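You operate a simulated robot arm through the tools that you are given. There is no shell and no other tool. Be economical: measure what you need, move in short steps, check, and stop when the job is done.

Carry out the task below with a simulated two-armed robot. There is one attempt and no reset: what you move stays moved.

TASK
Pick up the yellow parcel with one hand, pass it to the other hand and put it on the top of the orange bench mat. Set down upright: yellow parcel.

The check looks at the end state, three seconds after you hand in, the way a careful person would. Anything else that was tipped, shoved, dropped, spilled or broken makes it a failure.

THE ROBOT
Two 7-joint arms with two-finger parallel grippers on one trunk, on a base that drives. Base frame: it is fixed to the floor where the robot stands at the start and does not move with it; the origin is under the middle of the robot, x ahead of it, y to its left, z up. Units: cm, degrees, N and s.
The left shoulder is at the start at [-8.5, 11.9, 84.4], the right one opposite. With the tool pointing down near the work surface each hand reaches from about 10 to 56 cm from the robot's upright axis, wherever it stands, measured 20 degrees to its own side. Places, roughly: top of the orange bench mat [-180, 50, 90]; yellow parcel (14x6x10 cm) [70, 0, 100]. Payload 3.43 kg a hand.
Tool frame (each hand has its own): the origin (TCP) lies between the finger pads and is the grasp point; the fingertips stand 3 cm ahead of it; z points along the fingers, y is the line along which they close. The gripper opens to 9.4 cm. The fingers are 2.8 cm wide and 1 cm thick; the gripper's body (5 by 9.6 cm) begins 5.5 cm behind the TCP.
Orientation is that of the tool frame in the base frame, as a unit quaternion [w, x, y, z]. With the fingers straight down and closing along the base's y, the tool's x points along the base's -x, its y along +y and its z along -z.

THE INTERFACE
- The arms move only by the tool apply_moves. It takes "left_series", "right_series" or both (then of equal length, played together; a hand with none holds still); each is a list that holds one entry, the list of rows, each a list of 7 numbers: the turn, a rotation vector about the tool's x, y, z in degrees, then the shift along the tool's x, y, z in cm, then the finger opening in cm, from 0 to 9.4. In form: [[[wx, wy, wz, dx, dy, dz, jaw], ...]]. A call has 1 to 10 rows; each row shifts and turns the commanded pose from where the row before left it, along the tool's axes as they then stand. Rows are played at 5 a second. More than 5 cm and 8.6 degrees between two rows, or a gripper value outside its range, and nothing of the call is played. A pose out of reach is approached as far as the arm can. The call stops where the force on the tool passes 40 N (or 10 N more than at its start, if that is more) or the arm is blocked; 0.2 s more then pass. Each finger travels about 15.3 cm/s and halts on what it meets, pressing with about 26 N; the grip force reading is that of the motor and also rises with nothing between the fingers. The clock runs only during rows and for 0.2 s after the last one: add rows that do not move to give the fingers time. It gives the time, the measured TCP pose, the force on the tool (base axes), the opening and the grip force at its end, in the units of the frame above (readings bear some noise), with the torque about the TCP (base axes, N m) and any sound that the robot's microphone picked up.
- Cameras (640 x 400 px; columns grow to the right, rows downward): "scene" is now at [3.59, 1.27, 156.12]; the picture's right is [0.17, -0.99, 0.00], its down [-0.68, -0.12, -0.73] and it looks along [0.72, 0.12, -0.69] (base axes); focal length 256 px, centre (320, 200). "left" rides on the left gripper at [7.6, -1.4, -10.3] in its tool frame; the picture's right is [0.18, 0.98, 0.00], its down [-0.75, 0.14, -0.64] and it looks along [-0.63, 0.12, 0.77] (tool axes); focal length 243 px, centre (320, 200). "right" rides on the right gripper at [7.6, 1.4, -10.3] in its tool frame; the picture's right is [-0.18, 0.98, 0.00], its down [-0.75, -0.14, -0.64] and it looks along [-0.63, -0.12, 0.77] (tool axes); focal length 243 px, centre (320, 200). There is no depth. A picture from a camera that has moved, and an enlarged one, comes with that camera's place and axes in the base frame and with its lens.
- snapshot(camera): a new picture of that camera. The clock stands still meanwhile.
- lift_body(by): slides the trunk up (or, below 0, down) by that many cm; the arms and the scene camera ride with it, the base frame stays. It gives what a move gives, with no picture.
- base_move(legs): drives the robot by 1 to 6 legs, each [ahead, left, turn to the left] in cm, cm and degrees, along the robot's own axes; the way and the turn of a leg run together, so that a leg with both is an arc; at most 150 cm and 180 degrees a leg. The arms and the cameras ride along, it lands a little off, and it stops where it bumps. It gives what a move gives.
- head_to(pan, tilt): turns the head with the scene camera to pan (to the left, within 143 degrees either way) and tilt (down, from -29 to 69), counted from straight ahead of the robot. It gives what a move gives.
- inspect(camera, box): a new picture of the part [left, top, right, bottom] of that camera's present view, enlarged. The clock stands still meanwhile.
- sign_off(): hands the job in; it is judged then, once.

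Work in short steps. Places have to be worked out from the pictures, the camera data and where the tool is seen: move nearer, look again, correct. Check each grasp and each placing, and mend what went wrong. You have 120 turns and 100 pictures in all, those below and enlarged ones among them. Open the grippers and draw the arms clear of the work before you hand the job in, unless the task says otherwise; then end with one line.

The tools are called after "Emit:" as name(argument=value, ...) on one line, values as JSON. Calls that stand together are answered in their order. apply_moves: Moves the arms, as the interface text tells. Its arguments: {"type":"object","properties":{"left_series":{"type":"array","items":{"type":"array","items":{"type":"array","items":{"type":"number"}}}},"right_series":{"type":"array","items":{"type":"array","items":{"type":"array","items":{"type":"number"}}}}},"required":[]} The other tools are called the same way: lift_body (by) slides the trunk up or down; base_move (legs) drives the base; head_to (pan, tilt) turns the head that bears the scene camera; snapshot (camera) takes a picture; inspect (camera, box) takes an enlarged picture of a part of a camera's view; sign_off () hands the job in.

At the start:

```text
t: 0.0
left_tcp_pos: [39.91, 15.7, 114.57]
left_ee_rot: [0.0, 0.0, 1.0, -0.001]
left_ft_force: [0.1, -0.1, 0.8]
left_moment: [0.01, 0.01, 0.0]
left_finger_gap: 9.39
left_grip_force: 0.1
right_tcp_pos: [28.31, -8.64, 122.69]
right_ee_rot: [0.0, 0.0, 1.0, 0.0]
right_ft_force: [0.0, -0.2, 0.4]
right_moment: [0.02, 0.01, -0.03]
right_finger_gap: 9.42
right_grip_force: 0.1
trunk travel left (down, up): [-26.9, 6.7]
robot x, y, heading: [0.08, -0.05, 0.0]
head pan, tilt: [9.7, 43.3]
```

scene: 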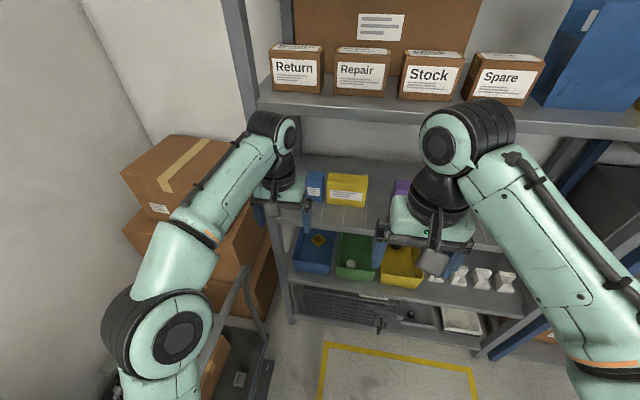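
right: 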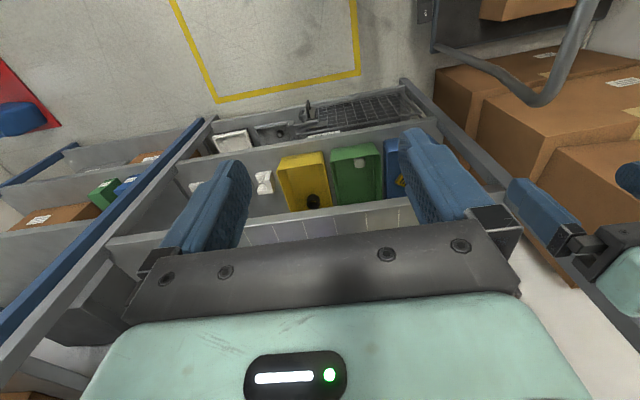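
left: 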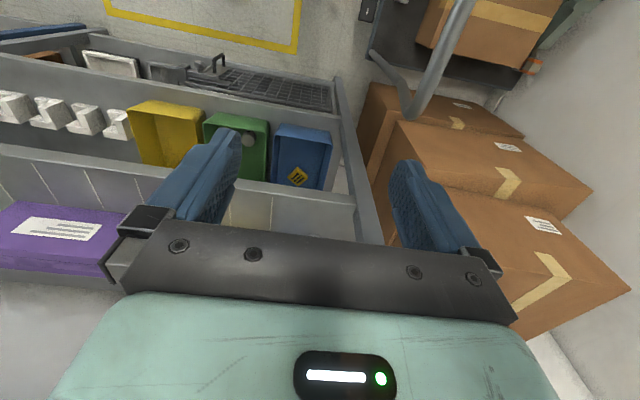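

The yellow parcel sits on a shelf beneath an upper shelf. I'll enlarge the view around it.

Emit:
inspect(camera="scene", box=[240, 130, 440, 255])

Emit:
inspect(camera="left", box=[0, 50, 360, 275])

```text
3.20 times, centred on (340, 192) of scene
camera zoom: at [3.59, 1.27, 156.12], right [0.17, -0.99, 0.0], down [-0.68, -0.12, -0.73], along [0.72, 0.12, -0.69], focal length 820 px, centre (256, 224)
```

zoom: 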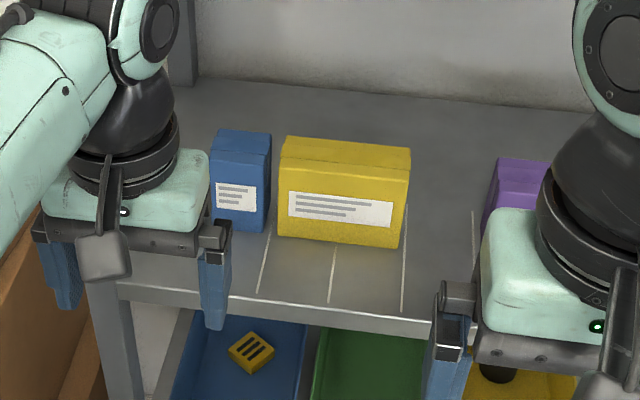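

```text
1.78 times, centred on (180, 162) of left
camera zoom: at [32.42, 14.28, 124.96], right [-0.18, 0.98, 0.0], down [0.75, 0.14, 0.64], along [0.63, 0.12, -0.77], focal length 431 px, centre (569, 267)
```

zoom: 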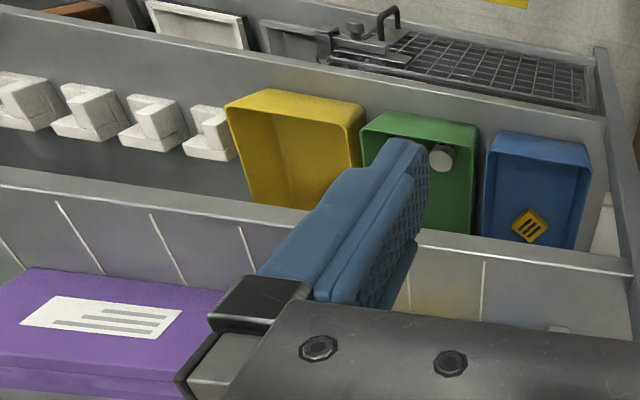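

I plan to grip the parcel's 6 cm thickness (along x) from above with the right hand near its right end, and let the left hand take the left end. First I'll turn both hands so they close along x, cameras outward.

Emit:
apply_moves(right_series=[[[0, 0, -8.5, 0, 0, 0, 9.4], [0, 0, -8.5, 0, 0, 0, 9.4], [0, 0, -8.5, 0, 0, 0, 9.4], [0, 0, -8.5, 0, 0, 0, 9.4], [0, 0, -8.5, 0, 0, 0, 9.4], [0, 0, -8.5, 0, 0, 0, 9.4], [0, 0, -8.5, 0, 0, 0, 9.4], [0, 0, -8.5, 0, 0, 0, 9.4], [0, 0, -8.5, 0, 0, 0, 9.4], [0, 0, -8.5, 0, 0, 0, 9.4]]], left_series=[[[0, 0, 8.5, 0, 0, 0, 9.4], [0, 0, 8.5, 0, 0, 0, 9.4], [0, 0, 8.5, 0, 0, 0, 9.4], [0, 0, 8.5, 0, 0, 0, 9.4], [0, 0, 8.5, 0, 0, 0, 9.4], [0, 0, 8.5, 0, 0, 0, 9.4], [0, 0, 8.5, 0, 0, 0, 9.4], [0, 0, 8.5, 0, 0, 0, 9.4], [0, 0, 8.5, 0, 0, 0, 9.4], [0, 0, 8.5, 0, 0, 0, 9.4]]])

```text
t: 2.2
left_tcp_pos: [40.07, 15.58, 114.54]
left_ee_rot: [-0.001, 0.677, 0.736, 0.0]
left_ft_force: [0.1, 0.4, 0.3]
left_moment: [0.0, -0.02, -0.01]
left_finger_gap: 9.39
left_grip_force: 0.2
right_tcp_pos: [28.34, -8.65, 122.77]
right_ee_rot: [-0.001, -0.677, 0.736, 0.0]
right_ft_force: [0.6, 0.1, 0.5]
right_moment: [-0.01, -0.02, -0.01]
right_finger_gap: 9.42
right_grip_force: 0.0
trunk travel left (down, up): [-26.9, 6.7]
robot x, y, heading: [-0.03, -0.29, 0.1]
head pan, tilt: [9.7, 43.3]
```

Both turned well. I'll finish the turn and draw the left hand back and outward.

Emit:
apply_moves(right_series=[[[0, 0, -5, 0, 0, 0, 9.4], [0, 0, 0, 0, 0, 0, 9.4], [0, 0, 0, 0, 0, 0, 9.4], [0, 0, 0, 0, 0, 0, 9.4]]], left_series=[[[0, 0, 5, 0, -2, 0, 9.4], [0, 0, 0, 2, -4, 0, 9.4], [0, 0, 0, 2, -4, 0, 9.4], [0, 0, 0, 2, -4, 0, 9.4]]])

Emit:
head_to(pan=0, tilt=35)

Emit:
snapshot(camera="scene")

```text
t: 3.2
left_tcp_pos: [25.75, 21.34, 114.62]
left_ee_rot: [0.0, 0.708, 0.706, 0.001]
left_ft_force: [-0.2, -0.2, -0.7]
left_moment: [0.0, 0.02, 0.0]
left_finger_gap: 9.42
left_grip_force: 0.0
right_tcp_pos: [28.25, -8.68, 122.72]
right_ee_rot: [0.0, -0.707, 0.708, -0.001]
right_ft_force: [0.0, 0.3, 0.1]
right_moment: [-0.03, 0.02, 0.0]
right_finger_gap: 9.38
right_grip_force: 0.0
trunk travel left (down, up): [-26.9, 6.7]
robot x, y, heading: [-0.42, 0.21, -0.1]
head pan, tilt: [9.7, 43.3]
```

```text
t: 3.9
left_tcp_pos: [25.88, 21.26, 114.71]
left_ee_rot: [0.0, 0.707, 0.707, 0.0]
left_ft_force: [0.3, 0.4, 0.2]
left_moment: [-0.01, -0.02, 0.02]
left_finger_gap: 9.44
left_grip_force: 0.0
right_tcp_pos: [28.36, -8.66, 122.65]
right_ee_rot: [0.0, 0.707, -0.707, 0.0]
right_ft_force: [0.3, 0.1, -0.1]
right_moment: [-0.01, -0.02, 0.0]
right_finger_gap: 9.41
right_grip_force: 0.1
trunk travel left (down, up): [-26.9, 6.7]
robot x, y, heading: [0.25, -0.13, 0.2]
head pan, tilt: [0.0, 35.0]
```

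```text
94 pictures are left
camera scene: at [4.27, -0.12, 157.35], right [0.0, -1.0, 0.0], down [-0.57, 0.0, -0.82], along [0.82, 0.0, -0.57], focal length 256 px, centre (320, 200)
```

scene: 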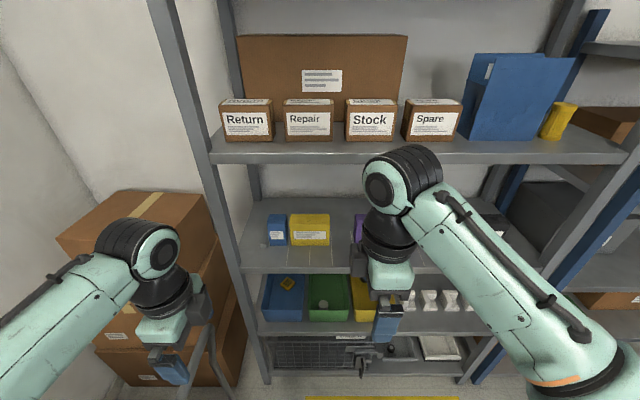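

The parcel is clearly visible now. I'll enlarge to measure it and the shelf edges.

Emit:
inspect(camera="scene", box=[220, 130, 400, 290])

```text
2.50 times, centred on (310, 210) of scene
camera zoom: at [4.27, -0.12, 157.35], right [0.0, -1.0, 0.0], down [-0.57, 0.0, -0.82], along [0.82, 0.0, -0.57], focal length 641 px, centre (345, 175)
```

zoom: 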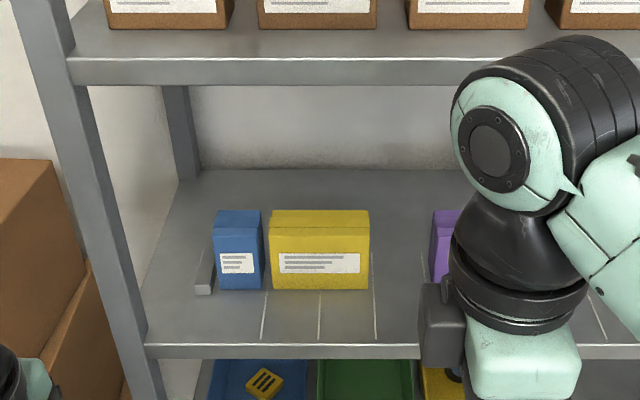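

Proportions suggest the front top edge row needs better resolution; enlarging more.

Emit:
inspect(camera="scene", box=[270, 200, 350, 250])

```text
8.00 times, centred on (310, 225) of scene
camera zoom: at [4.27, -0.12, 157.35], right [0.0, -1.0, 0.0], down [-0.57, 0.0, -0.82], along [0.82, 0.0, -0.57], focal length 2050 px, centre (400, 0)
```

zoom: 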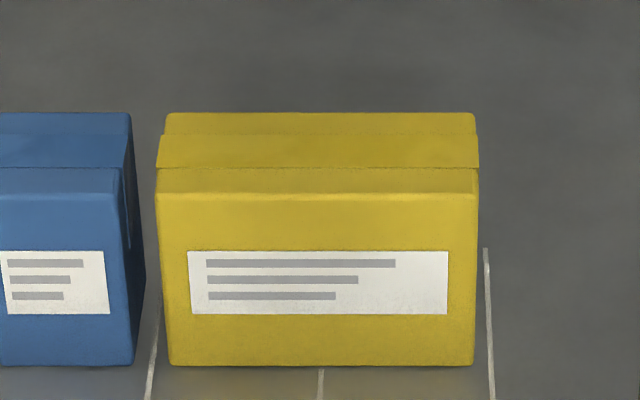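

Estimates: parcel x 70.3–76.3, y −3.5–10.2, z 91–101; shelf front x≈60, upper shelf underside ≈129. Lower the trunk 20 to keep the wrists beneath the upper shelf, and draw the left hand back.

Emit:
lift_body(by=-20)

Emit:
apply_moves(left_series=[[[0, 0, 0, 1, -3, -3, 9.4], [0, 0, 0, 1, -3, -3, 9.4], [0, 0, 0, 1, 0, -3, 9.4]]])

Emit:
snapshot(camera="scene")

```text
t: 6.1
left_tcp_pos: [26.04, 21.56, 94.68]
left_ee_rot: [-0.001, 0.707, 0.708, 0.001]
left_ft_force: [0.9, 0.3, 0.6]
left_moment: [0.01, -0.01, -0.02]
left_finger_gap: 9.39
left_grip_force: 0.1
right_tcp_pos: [28.42, -8.75, 102.68]
right_ee_rot: [0.0, 0.707, -0.707, 0.0]
right_ft_force: [-0.1, -0.9, 0.0]
right_moment: [0.0, 0.04, -0.03]
right_finger_gap: 9.42
right_grip_force: 0.1
trunk travel left (down, up): [-6.9, 26.7]
robot x, y, heading: [0.3, 0.05, 0.1]
head pan, tilt: [0.0, 35.0]
```

```text
t: 6.9
left_tcp_pos: [19.79, 24.27, 103.68]
left_ee_rot: [-0.001, 0.707, 0.707, -0.001]
left_ft_force: [1.2, 1.0, 0.2]
left_moment: [0.0, 0.01, -0.03]
left_finger_gap: 9.39
left_grip_force: 0.1
right_tcp_pos: [28.42, -8.73, 102.68]
right_ee_rot: [0.001, 0.707, -0.707, 0.0]
right_ft_force: [0.7, 0.3, -0.1]
right_moment: [-0.02, -0.03, -0.02]
right_finger_gap: 9.39
right_grip_force: 0.1
trunk travel left (down, up): [-6.9, 26.7]
robot x, y, heading: [0.32, 0.02, 0.1]
head pan, tilt: [0.0, 35.0]
```

```text
91 pictures are left
camera scene: at [7.46, -0.12, 136.73], right [0.0, -1.0, 0.0], down [-0.57, 0.0, -0.82], along [0.82, 0.0, -0.57], focal length 256 px, centre (320, 200)
```

scene: 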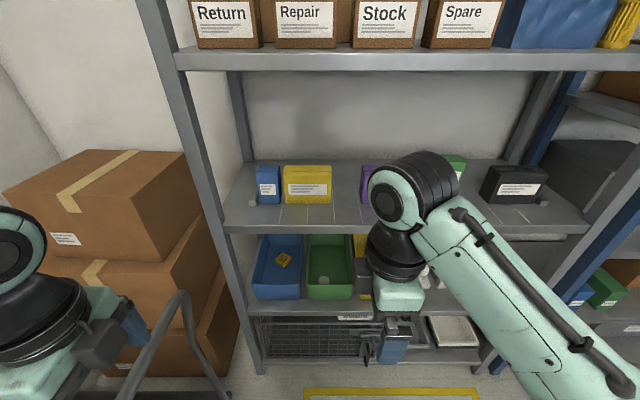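

A cart handle stands at left; I'll check it before driving.

Emit:
head_to(pan=40, tilt=50)

Emit:
snapshot(camera="scene")

Emit:
snapshot(camera="left")

```text
t: 8.0
left_tcp_pos: [19.81, 24.25, 103.44]
left_ee_rot: [-0.001, 0.707, 0.707, 0.0]
left_ft_force: [-0.3, 0.3, -0.8]
left_moment: [-0.02, 0.0, 0.02]
left_finger_gap: 9.42
left_grip_force: 0.0
right_tcp_pos: [28.42, -8.83, 102.69]
right_ee_rot: [0.0, -0.707, 0.708, 0.001]
right_ft_force: [0.9, -1.1, 0.3]
right_moment: [-0.03, 0.03, 0.02]
right_finger_gap: 9.41
right_grip_force: 0.0
trunk travel left (down, up): [-6.9, 26.7]
robot x, y, heading: [0.12, 0.09, -0.1]
head pan, tilt: [40.0, 50.0]
```

```text
90 pictures are left
camera scene: at [4.52, 4.82, 134.56], right [0.64, -0.77, 0.0], down [-0.59, -0.49, -0.64], along [0.49, 0.41, -0.77], focal length 256 px, centre (320, 200)
```

scene: 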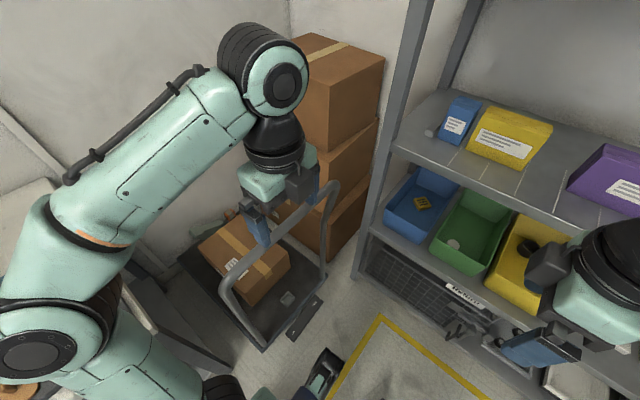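

```text
89 pictures are left
camera left: at [18.39, 31.97, 113.91], right [0.98, 0.18, 0.0], down [0.14, -0.75, 0.64], along [0.12, -0.63, -0.77], focal length 243 px, centre (320, 200)
```

left: 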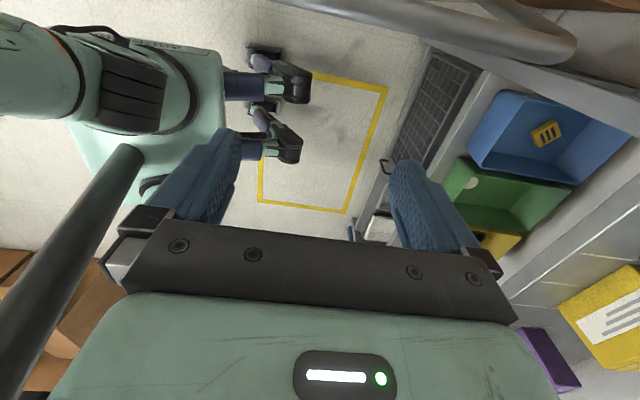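

The cart handle (top ≈ z 80, y ≈ 33, x 5–45) is on the left side, so I'll sidestep right 8 cm first, then drive ahead 22 cm.

Emit:
base_move(legs=[[0, -8, 0], [22, 0, 0]])

Emit:
snapshot(camera="scene")

```text
t: 10.6
left_tcp_pos: [42.26, 16.37, 103.7]
left_ee_rot: [0.0, 0.705, 0.709, 0.0]
left_ft_force: [1.0, 0.4, 0.4]
left_moment: [0.0, 0.02, -0.03]
left_finger_gap: 9.41
left_grip_force: 0.1
right_tcp_pos: [51.05, -16.52, 102.61]
right_ee_rot: [-0.001, 0.709, -0.705, -0.001]
right_ft_force: [-0.9, -0.6, -0.6]
right_moment: [0.05, 0.06, -0.03]
right_finger_gap: 9.38
right_grip_force: 0.0
trunk travel left (down, up): [-6.9, 26.7]
robot x, y, heading: [22.27, -7.91, 0.3]
head pan, tilt: [40.0, 50.0]
```

```text
88 pictures are left
camera scene: at [27.0, -3.15, 134.56], right [0.65, -0.76, 0.0], down [-0.58, -0.5, -0.64], along [0.49, 0.42, -0.77], focal length 256 px, centre (320, 200)
```

scene: 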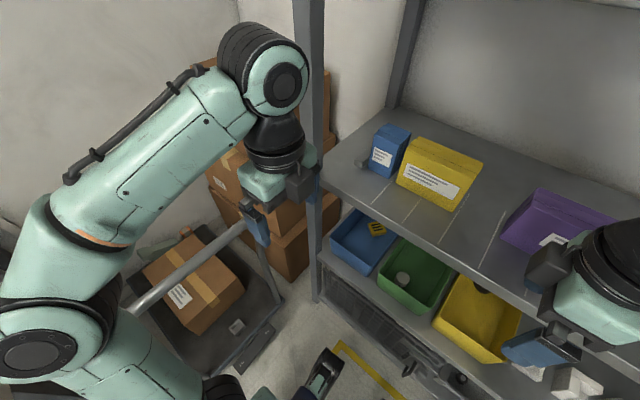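

Clear. Now face the parcel and re-measure from nearer.

Emit:
head_to(pan=10, tilt=40)

Emit:
snapshot(camera="scene")

```text
t: 11.6
left_tcp_pos: [42.08, 16.51, 103.59]
left_ee_rot: [0.0, 0.705, 0.71, 0.001]
left_ft_force: [0.1, -1.0, -0.1]
left_moment: [0.0, -0.01, -0.01]
left_finger_gap: 9.41
left_grip_force: 0.1
right_tcp_pos: [50.93, -16.55, 102.73]
right_ee_rot: [0.0, 0.709, -0.705, 0.0]
right_ft_force: [-0.1, 0.3, -0.4]
right_moment: [0.01, -0.04, 0.03]
right_finger_gap: 9.4
right_grip_force: 0.0
trunk travel left (down, up): [-6.9, 26.7]
robot x, y, heading: [22.16, -8.13, 0.3]
head pan, tilt: [10.0, 40.0]
```

```text
87 pictures are left
camera scene: at [29.42, -6.6, 135.97], right [0.18, -0.98, 0.0], down [-0.63, -0.12, -0.77], along [0.75, 0.14, -0.64], focal length 256 px, centre (320, 200)
```

scene: 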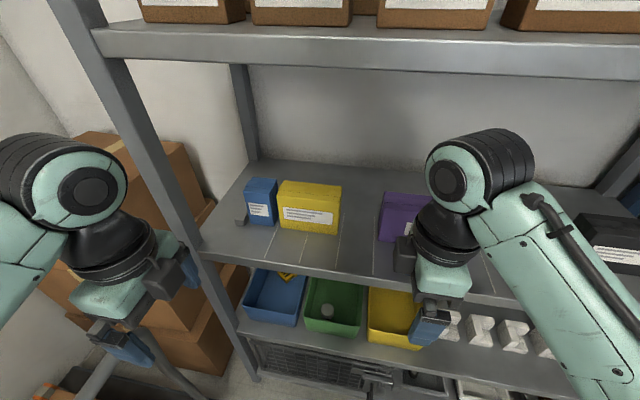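

Emit:
inspect(camera="scene", box=[230, 160, 390, 260])

```text
4.00 times, centred on (310, 210) of scene
camera zoom: at [29.42, -6.6, 135.97], right [0.18, -0.98, 0.0], down [-0.63, -0.12, -0.77], along [0.75, 0.14, -0.64], focal length 1025 px, centre (360, 160)
```

zoom: 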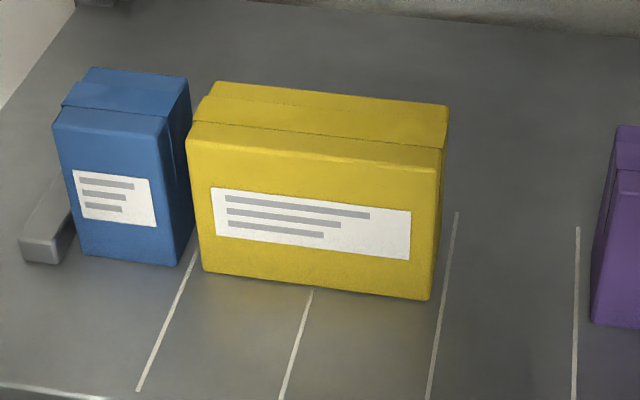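

Parcel confirmed: x 70.2–76.2, y −3.4–10.5, z 91–101; purple box begins at y −12.7. I want to see what protrudes from the right gripper.

Emit:
inspect(camera="scene", box=[360, 200, 520, 360])

Emit:
snapshot(camera="right")

```text
2.50 times, centred on (440, 280) of scene
camera zoom: at [29.42, -6.6, 135.97], right [0.18, -0.98, 0.0], down [-0.63, -0.12, -0.77], along [0.75, 0.14, -0.64], focal length 641 px, centre (20, 0)
```

zoom: 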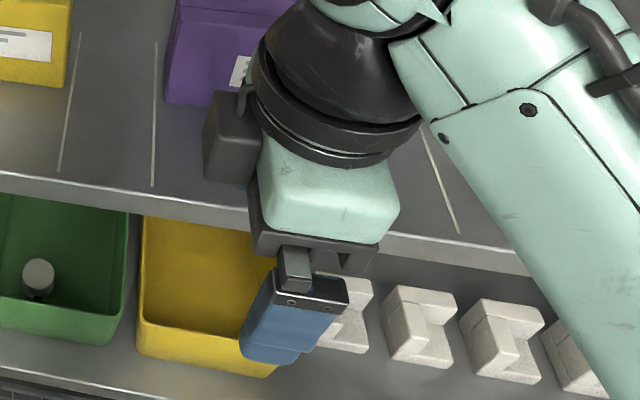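

```text
84 pictures are left
camera right: at [49.44, -24.28, 112.91], right [-0.98, 0.18, 0.0], down [0.14, 0.75, 0.64], along [0.12, 0.63, -0.77], focal length 243 px, centre (320, 200)
```

right: 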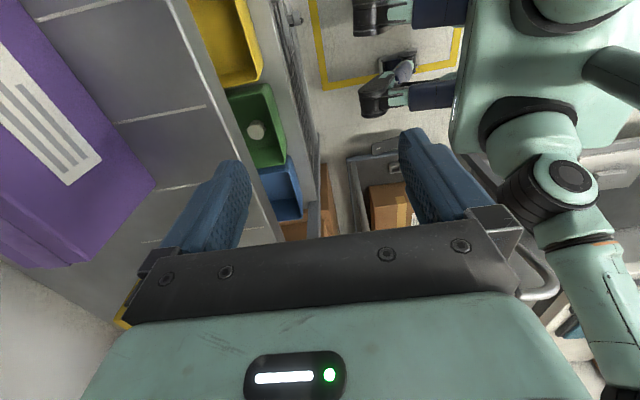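

Nothing protrudes low. Moving the right hand to y≈−7, z≈98.5 in front of the shelf.

Emit:
apply_moves(right_series=[[[0, 0, 0, -3.2, 0, 1.4, 9.4], [0, 0, 0, -3.2, 0, 1.4, 9.4], [0, 0, 0, -3.1, 0, 1.4, 9.4], [0, 0, 0, 0, -4, 0, 9.4], [0, 0, 0, 0, -4, 0, 9.4]]])

Emit:
snapshot(camera="scene")

Emit:
snapshot(camera="right")

```text
t: 12.8
left_tcp_pos: [42.04, 16.43, 103.64]
left_ee_rot: [0.0, 0.706, 0.709, 0.0]
left_ft_force: [-1.2, 0.6, -0.4]
left_moment: [0.03, 0.02, 0.0]
left_finger_gap: 9.43
left_grip_force: 0.1
right_tcp_pos: [58.4, -7.02, 97.82]
right_ee_rot: [0.007, 0.709, -0.705, -0.006]
right_ft_force: [0.4, 1.1, -1.0]
right_moment: [-0.01, -0.05, 0.02]
right_finger_gap: 9.41
right_grip_force: 0.0
right hand out of reach, approached as far as the arm can: row 5
trunk travel left (down, up): [-6.9, 26.7]
robot x, y, heading: [22.35, -7.82, 0.2]
head pan, tilt: [10.0, 40.0]
```

```text
83 pictures are left
camera scene: at [29.43, -6.51, 135.97], right [0.18, -0.98, 0.0], down [-0.63, -0.12, -0.77], along [0.75, 0.14, -0.64], focal length 256 px, centre (320, 200)
```

scene: 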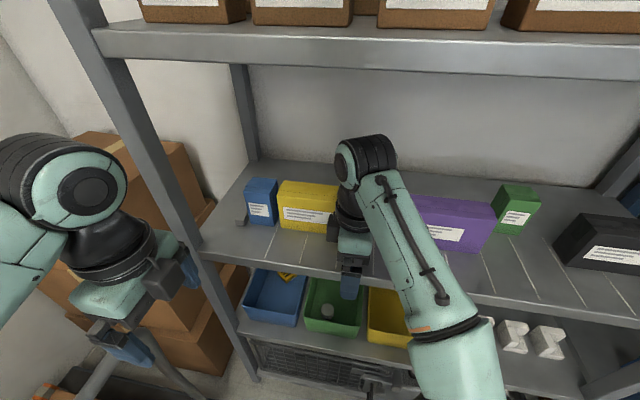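

```text
82 pictures are left
camera right: at [57.12, -14.66, 108.01], right [-0.98, 0.18, 0.02], down [0.15, 0.76, 0.64], along [0.1, 0.63, -0.77], focal length 243 px, centre (320, 200)
```

right: 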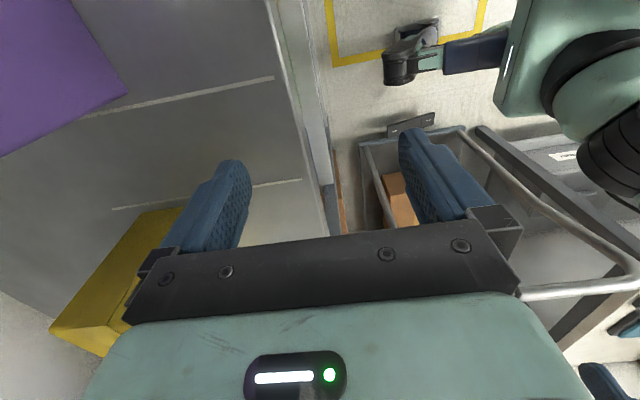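

The arm is at its limit because the shoulder is too low. I'll back the hand out 6 cm, raise the trunk 10, then bring the hand back to z≈98.5.

Emit:
apply_moves(right_series=[[[0, 0, 0, 0, 4, 0, 9.4], [0, 0, 0, 0, 4, 0, 9.4]]])

Emit:
lift_body(by=10)

Emit:
apply_moves(right_series=[[[0, 0, 0, 0, 0, 3.2, 9.4], [0, 0, 0, 0, 0, 3.2, 9.4], [0, 0, 0, 0, 0, 3.2, 9.4]]])

```text
t: 13.4
left_tcp_pos: [42.08, 16.39, 103.67]
left_ee_rot: [0.0, 0.705, 0.709, 0.0]
left_ft_force: [-0.6, -0.5, 0.1]
left_moment: [-0.03, -0.02, 0.0]
left_finger_gap: 9.39
left_grip_force: 0.0
right_tcp_pos: [50.69, -7.19, 98.64]
right_ee_rot: [0.001, 0.709, -0.706, 0.0]
right_ft_force: [-0.1, 0.7, 0.3]
right_moment: [0.02, -0.02, -0.01]
right_finger_gap: 9.4
right_grip_force: 0.1
trunk travel left (down, up): [-6.9, 26.7]
robot x, y, heading: [22.11, -8.5, 0.2]
head pan, tilt: [10.0, 40.0]
```

```text
t: 14.7
left_tcp_pos: [42.1, 16.37, 113.5]
left_ee_rot: [-0.001, 0.706, 0.709, 0.0]
left_ft_force: [-0.1, -0.4, 0.4]
left_moment: [-0.01, -0.04, -0.01]
left_finger_gap: 9.38
left_grip_force: 0.0
right_tcp_pos: [50.84, -7.2, 108.53]
right_ee_rot: [0.0, 0.709, -0.705, 0.0]
right_ft_force: [1.4, 0.6, -0.3]
right_moment: [0.01, 0.0, 0.0]
right_finger_gap: 9.39
right_grip_force: 0.1
trunk travel left (down, up): [-16.9, 16.7]
robot x, y, heading: [22.43, -7.78, 0.2]
head pan, tilt: [10.0, 40.0]
```

```text
t: 15.5
left_tcp_pos: [42.08, 16.39, 113.59]
left_ee_rot: [-0.001, 0.706, 0.708, 0.0]
left_ft_force: [0.1, -0.2, 0.1]
left_moment: [0.05, -0.02, -0.01]
left_finger_gap: 9.42
left_grip_force: 0.0
right_tcp_pos: [50.96, -7.32, 98.69]
right_ee_rot: [-0.001, 0.709, -0.705, 0.001]
right_ft_force: [0.0, -0.5, -0.1]
right_moment: [-0.01, 0.0, -0.02]
right_finger_gap: 9.4
right_grip_force: 0.1
trunk travel left (down, up): [-16.9, 16.7]
robot x, y, heading: [22.39, -7.96, 0.1]
head pan, tilt: [10.0, 40.0]
```

Before driving closer, pull the left hand back 8 cm, then drive ahead 12 cm.

Emit:
apply_moves(left_series=[[[0, 0, 0, 0, -4, 0, 9.4], [0, 0, 0, 0, -4, 0, 9.4], [0, 0, 0, 0, 0, 0, 9.4]]])

Emit:
base_move(legs=[[12, 0, 0]])

Emit:
snapshot(camera="scene")

Emit:
snapshot(camera="right")

```text
t: 16.3
left_tcp_pos: [33.92, 16.5, 113.72]
left_ee_rot: [0.0, 0.705, 0.709, 0.001]
left_ft_force: [-0.6, 0.5, 0.4]
left_moment: [-0.04, -0.02, -0.04]
left_finger_gap: 9.4
left_grip_force: 0.1
right_tcp_pos: [50.98, -7.42, 98.82]
right_ee_rot: [0.0, 0.709, -0.706, 0.001]
right_ft_force: [0.7, 0.1, -0.3]
right_moment: [0.01, -0.02, 0.03]
right_finger_gap: 9.39
right_grip_force: 0.1
trunk travel left (down, up): [-16.9, 16.7]
robot x, y, heading: [22.35, -8.25, 0.4]
head pan, tilt: [10.0, 40.0]
```

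```text
t: 17.6
left_tcp_pos: [45.98, 16.55, 113.74]
left_ee_rot: [0.0, 0.705, 0.709, -0.001]
left_ft_force: [0.3, -0.3, 0.0]
left_moment: [-0.02, 0.0, -0.02]
left_finger_gap: 9.39
left_grip_force: 0.0
right_tcp_pos: [63.02, -7.39, 98.64]
right_ee_rot: [0.0, 0.709, -0.705, 0.001]
right_ft_force: [0.5, 0.2, 0.0]
right_moment: [0.01, 0.0, 0.0]
right_finger_gap: 9.41
right_grip_force: 0.0
trunk travel left (down, up): [-16.9, 16.7]
robot x, y, heading: [34.5, -7.98, 0.3]
head pan, tilt: [10.0, 40.0]
```

```text
81 pictures are left
camera scene: at [38.86, -6.56, 146.71], right [0.18, -0.98, 0.0], down [-0.63, -0.11, -0.77], along [0.75, 0.14, -0.64], focal length 256 px, centre (320, 200)
```

scene: 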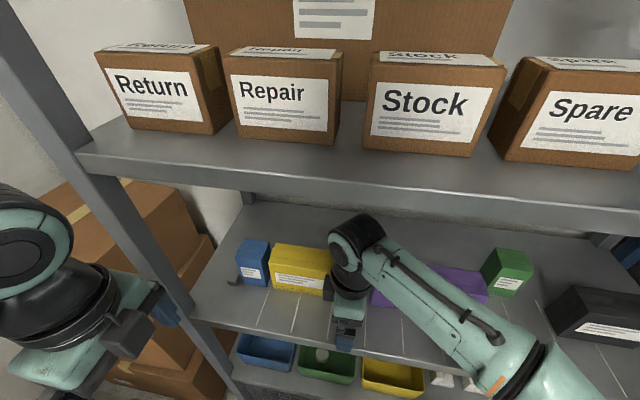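

```text
80 pictures are left
camera right: at [61.57, -14.99, 108.96], right [-0.98, 0.18, 0.0], down [0.14, 0.75, 0.64], along [0.11, 0.63, -0.77], focal length 243 px, centre (320, 200)
```

right: 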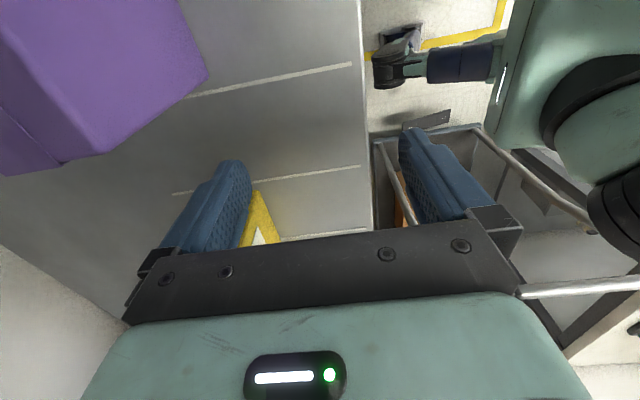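

Clear beneath the upper shelf (wrist top ≈122). Advance the right hand 10.2 cm alongside the parcel's right end.

Emit:
apply_moves(right_series=[[[0, 0, 0, 0, -3.4, 0, 9.4], [0, 0, 0, 0, -3.4, 0, 9.4], [0, 0, 0, 0, -3.4, 0, 9.4], [0, 0, 0, 0, 0, 0, 9.4]]])

Emit:
snapshot(camera="scene")

Emit:
snapshot(camera="right")

```text
t: 18.6
left_tcp_pos: [45.89, 16.65, 113.73]
left_ee_rot: [0.0, 0.705, 0.709, 0.0]
left_ft_force: [0.0, 0.7, 0.4]
left_moment: [0.01, 0.04, -0.01]
left_finger_gap: 9.41
left_grip_force: 0.0
right_tcp_pos: [73.07, -7.21, 98.57]
right_ee_rot: [0.0, 0.709, -0.705, 0.0]
right_ft_force: [-0.4, 0.0, -0.1]
right_moment: [-0.01, -0.03, 0.01]
right_finger_gap: 9.37
right_grip_force: 0.1
trunk travel left (down, up): [-16.9, 16.7]
robot x, y, heading: [34.25, -8.28, 0.6]
head pan, tilt: [10.0, 40.0]
```

```text
79 pictures are left
camera scene: at [38.71, -6.58, 146.71], right [0.18, -0.98, 0.0], down [-0.63, -0.11, -0.77], along [0.75, 0.14, -0.64], focal length 256 px, centre (320, 200)
```

scene: 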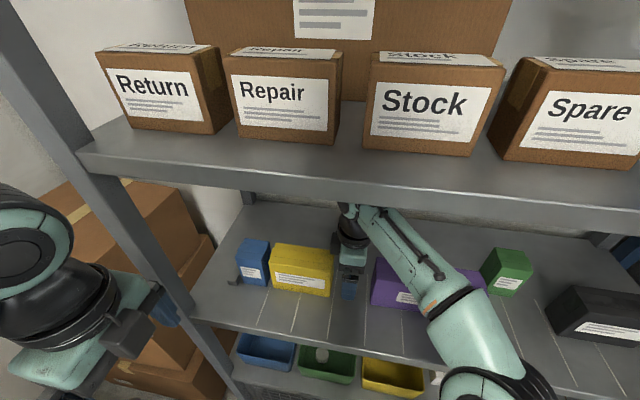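

```text
78 pictures are left
camera right: at [71.59, -14.82, 108.88], right [-0.98, 0.18, 0.0], down [0.14, 0.75, 0.64], along [0.12, 0.63, -0.77], focal length 243 px, centre (320, 200)
```

right: 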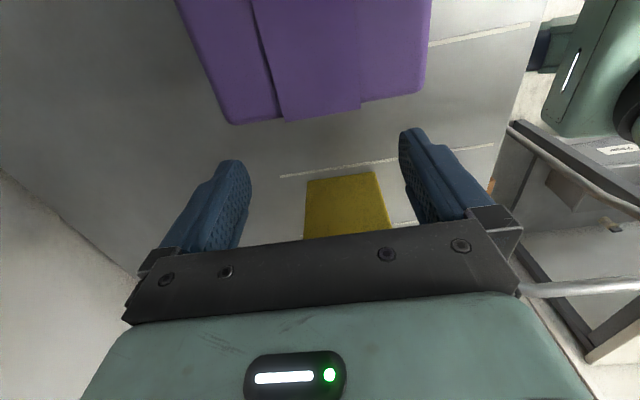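

The parcel's end lies between the fingers; wrist view puts its centre x≈72.0–73, so I shift back 0.6 and slide over it in +y, stopping part-way to check.

Emit:
apply_moves(right_series=[[[0, 0, 0, 0, 0.6, 0, 9.4], [0, 0, 0, -1.5, 0, 0, 9.4], [0, 0, 0, -1.5, 0, 0, 9.4], [0, 0, 0, 0, 0, 0, 9.4]]])

Emit:
snapshot(camera="right")

Emit:
inspect(camera="scene", box=[230, 180, 430, 320])

```text
t: 19.6
left_tcp_pos: [45.98, 16.69, 113.68]
left_ee_rot: [0.0, 0.705, 0.709, 0.0]
left_ft_force: [0.0, -0.1, 0.6]
left_moment: [0.0, -0.02, 0.0]
left_finger_gap: 9.44
left_grip_force: 0.0
right_tcp_pos: [72.5, -4.32, 98.64]
right_ee_rot: [0.0, 0.708, -0.706, 0.001]
right_ft_force: [0.3, -0.8, 1.1]
right_moment: [0.01, 0.03, 0.01]
right_finger_gap: 9.4
right_grip_force: 0.0
trunk travel left (down, up): [-16.9, 16.7]
robot x, y, heading: [34.48, -7.69, 0.5]
head pan, tilt: [10.0, 40.0]
```

```text
77 pictures are left
camera right: at [71.04, -11.88, 108.87], right [-0.98, 0.18, 0.0], down [0.14, 0.75, 0.64], along [0.12, 0.63, -0.77], focal length 243 px, centre (320, 200)
```

right: 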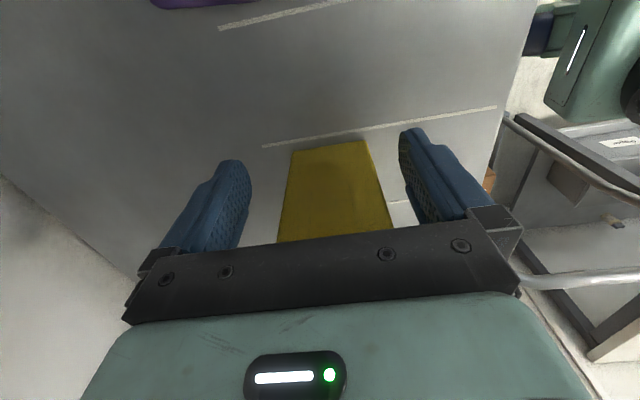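

```text
2.86 times, centred on (330, 250) of scene
camera zoom: at [38.76, -6.57, 146.71], right [0.18, -0.98, 0.0], down [-0.63, -0.11, -0.77], along [0.75, 0.14, -0.64], focal length 732 px, centre (291, 57)
```

zoom: 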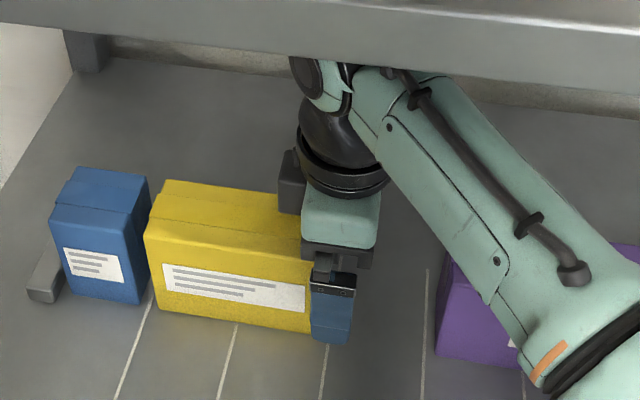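

Parcel well centred between fingers. Slide 4.5 cm further, then close.

Emit:
apply_moves(right_series=[[[0, 0, 0, -1.5, 0, 0, 9.4], [0, 0, 0, -1.5, 0, 0, 9.4], [0, 0, 0, -1.5, 0, 0, 9.4], [0, 0, 0, 0, 0, 0, 9.4]]])

Emit:
apply_moves(right_series=[[[0, 0, 0, 0, 0, 0, 8.0], [0, 0, 0, 0, 0, 0, 7.0], [0, 0, 0, 0, 0, 0, 6.2], [0, 0, 0, 0, 0, 0, 5.6], [0, 0, 0, 0, 0, 0, 5], [0, 0, 0, 0, 0, 0, 4], [0, 0, 0, 0, 0, 0, 4]]])

Emit:
inspect(camera="scene", box=[230, 180, 430, 320])

```text
t: 20.6
left_tcp_pos: [45.88, 16.64, 113.6]
left_ee_rot: [0.0, 0.706, 0.708, 0.0]
left_ft_force: [0.0, 0.7, 0.6]
left_moment: [-0.02, 0.0, 0.01]
left_finger_gap: 9.41
left_grip_force: 0.0
right_tcp_pos: [72.59, 0.25, 98.73]
right_ee_rot: [0.0, 0.709, -0.705, 0.0]
right_ft_force: [-0.1, -0.4, 0.0]
right_moment: [0.02, -0.03, 0.01]
right_finger_gap: 9.42
right_grip_force: 0.1
trunk travel left (down, up): [-16.9, 16.7]
robot x, y, heading: [34.45, -7.58, 0.3]
head pan, tilt: [10.0, 40.0]
```

```text
t: 22.2
left_tcp_pos: [46.02, 16.55, 113.59]
left_ee_rot: [0.001, 0.706, 0.708, -0.001]
left_ft_force: [-0.2, -1.2, -0.1]
left_moment: [0.03, 0.03, 0.01]
left_finger_gap: 9.4
left_grip_force: 0.1
right_tcp_pos: [72.38, 0.13, 98.67]
right_ee_rot: [0.0, 0.709, -0.705, 0.0]
right_ft_force: [-0.5, 0.9, 0.2]
right_moment: [-0.02, 0.08, 0.12]
right_finger_gap: 6.26
right_grip_force: 26.0
trunk travel left (down, up): [-16.9, 16.7]
robot x, y, heading: [34.75, -7.98, 0.4]
head pan, tilt: [10.0, 40.0]
```

```text
2.86 times, centred on (330, 250) of scene
camera zoom: at [38.75, -6.56, 146.71], right [0.18, -0.98, 0.0], down [-0.63, -0.11, -0.77], along [0.75, 0.14, -0.64], focal length 732 px, centre (291, 57)
```

zoom: 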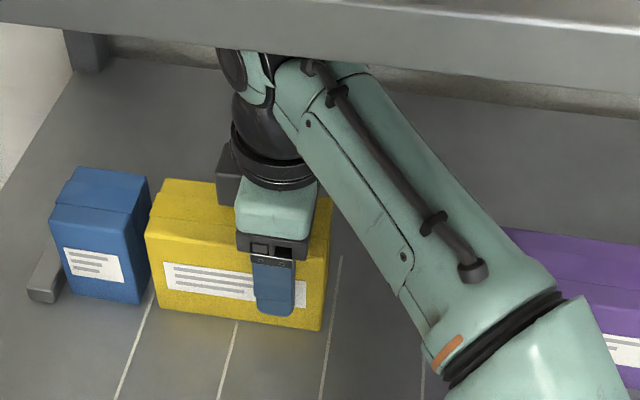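

Gripped (gap 6.26, 26 N). Lift 1.5 cm and read the load.

Emit:
apply_moves(right_series=[[[0, 0, 0, 0, 0, -0.5, 4], [0, 0, 0, 0, 0, -0.5, 4], [0, 0, 0, 0, 0, -0.5, 4], [0, 0, 0, 0, 0, 0, 4], [0, 0, 0, 0, 0, 0, 4]]])

Emit:
inspect(camera="scene", box=[230, 180, 430, 320])

```text
t: 23.4
left_tcp_pos: [45.97, 16.53, 113.65]
left_ee_rot: [0.0, 0.705, 0.71, 0.0]
left_ft_force: [-0.8, 0.9, -1.3]
left_moment: [-0.01, 0.0, 0.02]
left_finger_gap: 9.41
left_grip_force: 0.1
right_tcp_pos: [72.4, 0.22, 100.19]
right_ee_rot: [0.0, 0.709, -0.705, 0.0]
right_ft_force: [0.6, 0.6, -3.4]
right_moment: [-0.13, 0.02, -0.01]
right_finger_gap: 6.22
right_grip_force: 26.0
trunk travel left (down, up): [-16.9, 16.7]
robot x, y, heading: [34.48, -7.71, 0.5]
head pan, tilt: [10.0, 40.0]
```

```text
2.86 times, centred on (330, 250) of scene
camera zoom: at [38.77, -6.55, 146.71], right [0.18, -0.98, 0.0], down [-0.63, -0.11, -0.77], along [0.75, 0.14, -0.64], focal length 732 px, centre (291, 57)
```

zoom: 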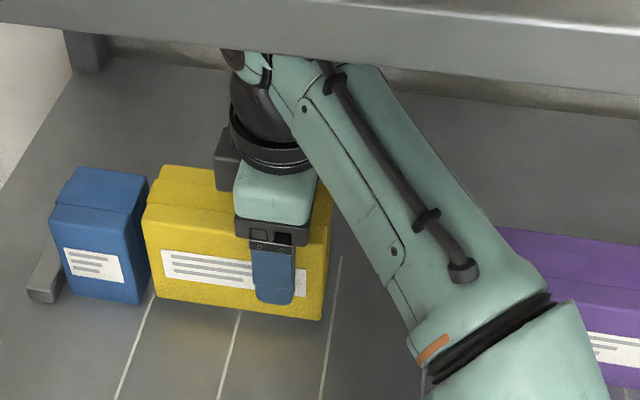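

Lifted level, weight about 3.4 N. Raise 1 cm more and draw it straight out of the shelf.

Emit:
apply_moves(right_series=[[[0, 0, 0, 0, 0, -0.5, 4], [0, 0, 0, 0, 0, -0.5, 4], [0, 0, 0, 0, 2, 0, 4], [0, 0, 0, 0, 2, 0, 4], [0, 0, 0, 0, 2.5, 0, 4], [0, 0, 0, 0, 2.5, 0, 4], [0, 0, 0, 0, 2.5, 0, 4], [0, 0, 0, 0, 0, 0, 4]]])

Emit:
snapshot(camera="scene")

```text
t: 25.2
left_tcp_pos: [45.96, 16.59, 113.7]
left_ee_rot: [0.0, 0.705, 0.709, 0.001]
left_ft_force: [0.4, 0.4, 0.2]
left_moment: [-0.02, 0.0, -0.02]
left_finger_gap: 9.4
left_grip_force: 0.1
right_tcp_pos: [61.19, 0.29, 100.83]
right_ee_rot: [0.0, 0.709, -0.705, 0.0]
right_ft_force: [0.1, -0.1, -3.0]
right_moment: [-0.12, -0.01, 0.01]
right_finger_gap: 6.28
right_grip_force: 25.2
trunk travel left (down, up): [-16.9, 16.7]
robot x, y, heading: [34.62, -8.16, 0.3]
head pan, tilt: [10.0, 40.0]
```

```text
73 pictures are left
camera scene: at [38.8, -6.55, 146.71], right [0.18, -0.98, 0.0], down [-0.63, -0.11, -0.77], along [0.75, 0.14, -0.64], focal length 256 px, centre (320, 200)
```

scene: 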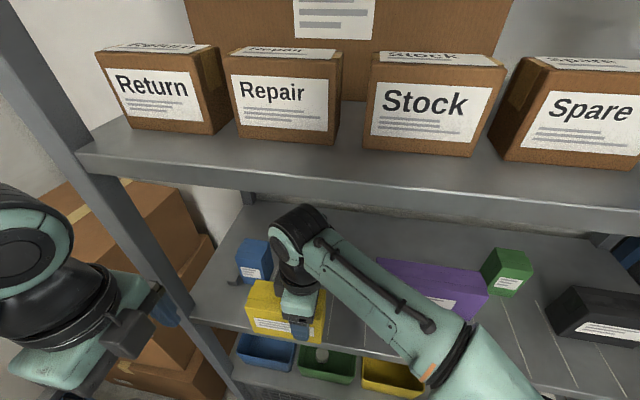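

Parcel is out in front of the lip. Reverse the base 34 cm along the way it came.

Emit:
base_move(legs=[[-34, 0, 0]])

Emit:
head_to(pan=5, tilt=45)

Emit:
snapshot(camera="scene")

```text
t: 27.4
left_tcp_pos: [12.48, 16.51, 113.73]
left_ee_rot: [0.0, 0.706, 0.708, 0.0]
left_ft_force: [-0.2, 0.0, 0.3]
left_moment: [0.0, -0.07, -0.01]
left_finger_gap: 9.41
left_grip_force: 0.0
right_tcp_pos: [27.69, 0.2, 100.94]
right_ee_rot: [0.0, 0.708, -0.706, -0.001]
right_ft_force: [-0.5, 0.7, -2.7]
right_moment: [-0.09, -0.04, 0.02]
right_finger_gap: 6.2
right_grip_force: 26.0
trunk travel left (down, up): [-16.9, 16.7]
robot x, y, heading: [0.96, -7.87, 0.1]
head pan, tilt: [10.0, 40.0]
```

```text
t: 28.0
left_tcp_pos: [12.53, 16.41, 113.71]
left_ee_rot: [0.0, 0.706, 0.708, -0.001]
left_ft_force: [-0.4, 1.5, 0.8]
left_moment: [-0.01, -0.04, -0.01]
left_finger_gap: 9.43
left_grip_force: 0.0
right_tcp_pos: [27.68, 0.22, 100.89]
right_ee_rot: [0.0, 0.709, -0.705, 0.0]
right_ft_force: [-0.5, 0.2, -3.1]
right_moment: [-0.07, -0.01, -0.01]
right_finger_gap: 6.24
right_grip_force: 25.9
trunk travel left (down, up): [-16.9, 16.7]
robot x, y, heading: [1.21, -8.04, 0.3]
head pan, tilt: [5.0, 45.0]
```

```text
72 pictures are left
camera scene: at [5.04, -7.47, 145.99], right [0.09, -1.0, 0.0], down [-0.7, -0.06, -0.71], along [0.7, 0.06, -0.71], focal length 256 px, centre (320, 200)
```

scene: 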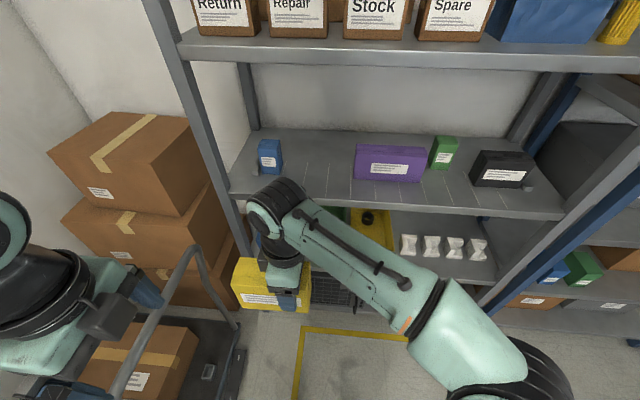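

Parcel held level, shelf neighbours undisturbed. Look around to the right and behind for room and for the bench.

Emit:
head_to(pan=-80, tilt=35)

Emit:
snapshot(camera="scene")

Emit:
head_to(pan=-143, tilt=25)

Emit:
snapshot(camera="scene")

Emit:
head_to(pan=143, tilt=25)

Emit:
snapshot(camera="scene")

```text
t: 29.6
left_tcp_pos: [12.38, 16.29, 113.55]
left_ee_rot: [0.0, 0.705, 0.709, 0.0]
left_ft_force: [-0.1, -0.9, -0.3]
left_moment: [0.02, 0.02, 0.03]
left_finger_gap: 9.42
left_grip_force: 0.1
right_tcp_pos: [27.65, 0.17, 101.0]
right_ee_rot: [0.0, 0.709, -0.706, 0.0]
right_ft_force: [-0.1, -1.3, -3.1]
right_moment: [-0.14, 0.02, 0.0]
right_finger_gap: 6.24
right_grip_force: 25.8
trunk travel left (down, up): [-16.9, 16.7]
robot x, y, heading: [0.88, -8.27, 0.4]
head pan, tilt: [-80.0, 35.0]
```

```text
71 pictures are left
camera scene: at [-1.5, -16.88, 147.47], right [-0.98, -0.18, 0.0], down [-0.1, 0.56, -0.82], along [0.15, -0.81, -0.57], focal length 256 px, centre (320, 200)
```

scene: 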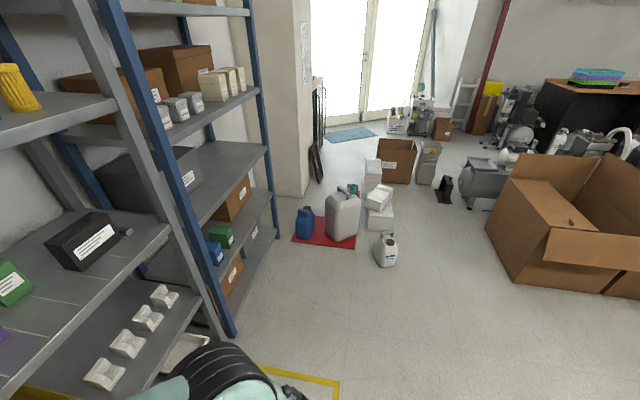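

```text
t: 30.9
left_tcp_pos: [12.53, 16.31, 113.65]
left_ee_rot: [0.0, 0.706, 0.709, 0.0]
left_ft_force: [-0.9, -0.7, -0.1]
left_moment: [0.0, -0.01, -0.02]
left_finger_gap: 9.4
left_grip_force: 0.0
right_tcp_pos: [27.69, 0.15, 100.94]
right_ee_rot: [0.0, 0.708, -0.706, 0.0]
right_ft_force: [0.2, -0.2, -3.5]
right_moment: [-0.13, -0.02, -0.01]
right_finger_gap: 6.2
right_grip_force: 26.2
trunk travel left (down, up): [-16.9, 16.7]
robot x, y, heading: [0.93, -7.99, 0.1]
head pan, tilt: [-143.0, 25.0]
```

```text
70 pictures are left
camera scene: at [-10.4, -13.8, 149.04], right [-0.61, 0.8, 0.0], down [0.34, 0.26, -0.91], along [-0.72, -0.55, -0.42], focal length 256 px, centre (320, 200)
```

scene: 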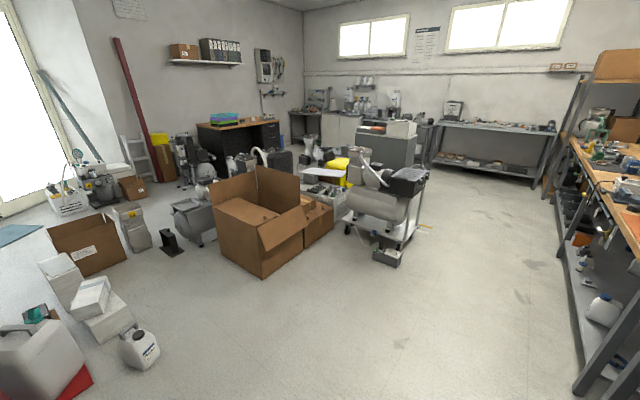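

```text
t: 34.9
left_tcp_pos: [12.61, 16.54, 113.76]
left_ee_rot: [0.0, 0.706, 0.709, 0.0]
left_ft_force: [0.4, -0.2, 1.5]
left_moment: [-0.01, 0.02, -0.04]
left_finger_gap: 9.42
left_grip_force: 0.1
right_tcp_pos: [27.69, 0.07, 100.83]
right_ee_rot: [0.0, 0.708, -0.706, 0.0]
right_ft_force: [0.3, -0.4, -3.0]
right_moment: [-0.1, 0.0, 0.02]
right_finger_gap: 6.2
right_grip_force: 26.3
trunk travel left (down, up): [-16.9, 16.7]
robot x, y, heading: [1.03, -7.88, 0.3]
head pan, tilt: [143.0, 25.0]
```

```text
69 pictures are left
camera scene: at [-10.45, -2.7, 149.04], right [0.6, 0.8, 0.0], down [0.34, -0.25, -0.91], along [-0.73, 0.54, -0.42], focal length 256 px, centre (320, 200)
```

scene: 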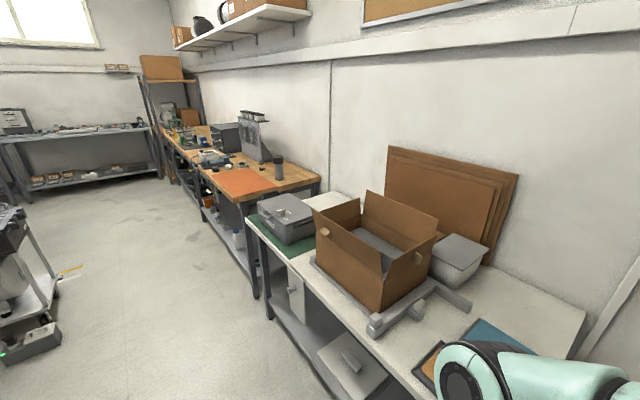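

The orange mat lies on the wooden bench along the +y wall, beyond a white bench whose front is at y≈33. First sidestep right 15 cm for elbow room, then do the handover.

Emit:
base_move(legs=[[0, -15, 0]])

Emit:
head_to(pan=15, tilt=50)

Emit:
snapshot(camera="scene")

```text
t: 36.8
left_tcp_pos: [12.63, 1.54, 113.67]
left_ee_rot: [0.0, 0.706, 0.708, -0.001]
left_ft_force: [-0.7, -0.5, 0.1]
left_moment: [-0.03, -0.01, 0.0]
left_finger_gap: 9.43
left_grip_force: 0.1
right_tcp_pos: [27.63, -14.66, 101.02]
right_ee_rot: [-0.001, 0.709, -0.706, 0.0]
right_ft_force: [1.0, -0.1, -3.1]
right_moment: [-0.08, -0.05, -0.03]
right_finger_gap: 6.28
right_grip_force: 26.3
trunk travel left (down, up): [-16.9, 16.7]
robot x, y, heading: [1.0, -23.03, 0.3]
head pan, tilt: [143.0, 25.0]
```

```text
t: 38.9
left_tcp_pos: [12.62, 1.51, 113.73]
left_ee_rot: [0.0, 0.706, 0.709, 0.0]
left_ft_force: [0.8, 0.4, 0.2]
left_moment: [0.02, 0.0, -0.01]
left_finger_gap: 9.39
left_grip_force: 0.0
right_tcp_pos: [27.78, -14.73, 100.85]
right_ee_rot: [0.001, 0.708, -0.706, 0.0]
right_ft_force: [-0.5, 0.5, -3.1]
right_moment: [-0.07, 0.0, 0.0]
right_finger_gap: 6.22
right_grip_force: 25.8
trunk travel left (down, up): [-16.9, 16.7]
robot x, y, heading: [0.77, -22.95, 0.0]
head pan, tilt: [15.0, 50.0]
```

```text
68 pictures are left
camera scene: at [4.42, -21.01, 145.29], right [0.26, -0.96, 0.0], down [-0.74, -0.2, -0.64], along [0.62, 0.17, -0.77], focal length 256 px, centre (320, 200)
```

scene: 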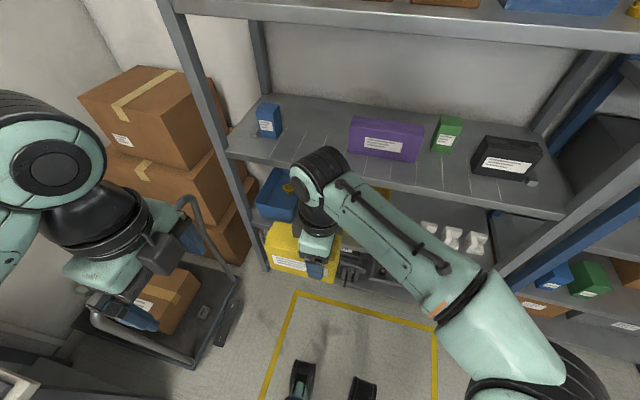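

Bring the right hand 4 cm right and 3 forward, while tilting the left hand 40° (leaning left).

Emit:
apply_moves(right_series=[[[0, 0, 0, 0.8, -0.6, 0, 4], [0, 0, 0, 0.8, -0.6, 0, 4], [0, 0, 0, 0.8, -0.6, 0, 4], [0, 0, 0, 0.8, -0.6, 0, 4], [0, 0, 0, 0.8, -0.6, 0, 4], [0, 0, 0, 0, 0, 0, 4]]], left_series=[[[0, -8, 0, 0, 0, 0, 9.4], [0, -8, 0, 0, 0, 0, 9.4], [0, -8, 0, 0, 0, 0, 9.4], [0, -8, 0, 0, 0, 0, 9.4], [0, -8, 0, 0, 0, 0, 9.4], [0, 0, 0, 0, 0, 0, 9.4]]])

```text
t: 40.3
left_tcp_pos: [12.61, 1.43, 113.58]
left_ee_rot: [0.242, 0.663, 0.666, -0.241]
left_ft_force: [-0.4, 0.9, 0.1]
left_moment: [0.0, -0.01, 0.04]
left_finger_gap: 9.4
left_grip_force: 0.1
right_tcp_pos: [30.81, -18.54, 100.98]
right_ee_rot: [0.001, 0.708, -0.706, 0.001]
right_ft_force: [-0.3, 0.4, -3.6]
right_moment: [-0.13, 0.02, 0.0]
right_finger_gap: 6.25
right_grip_force: 25.7
trunk travel left (down, up): [-16.9, 16.7]
robot x, y, heading: [1.19, -22.89, 0.2]
head pan, tilt: [15.0, 50.0]
```

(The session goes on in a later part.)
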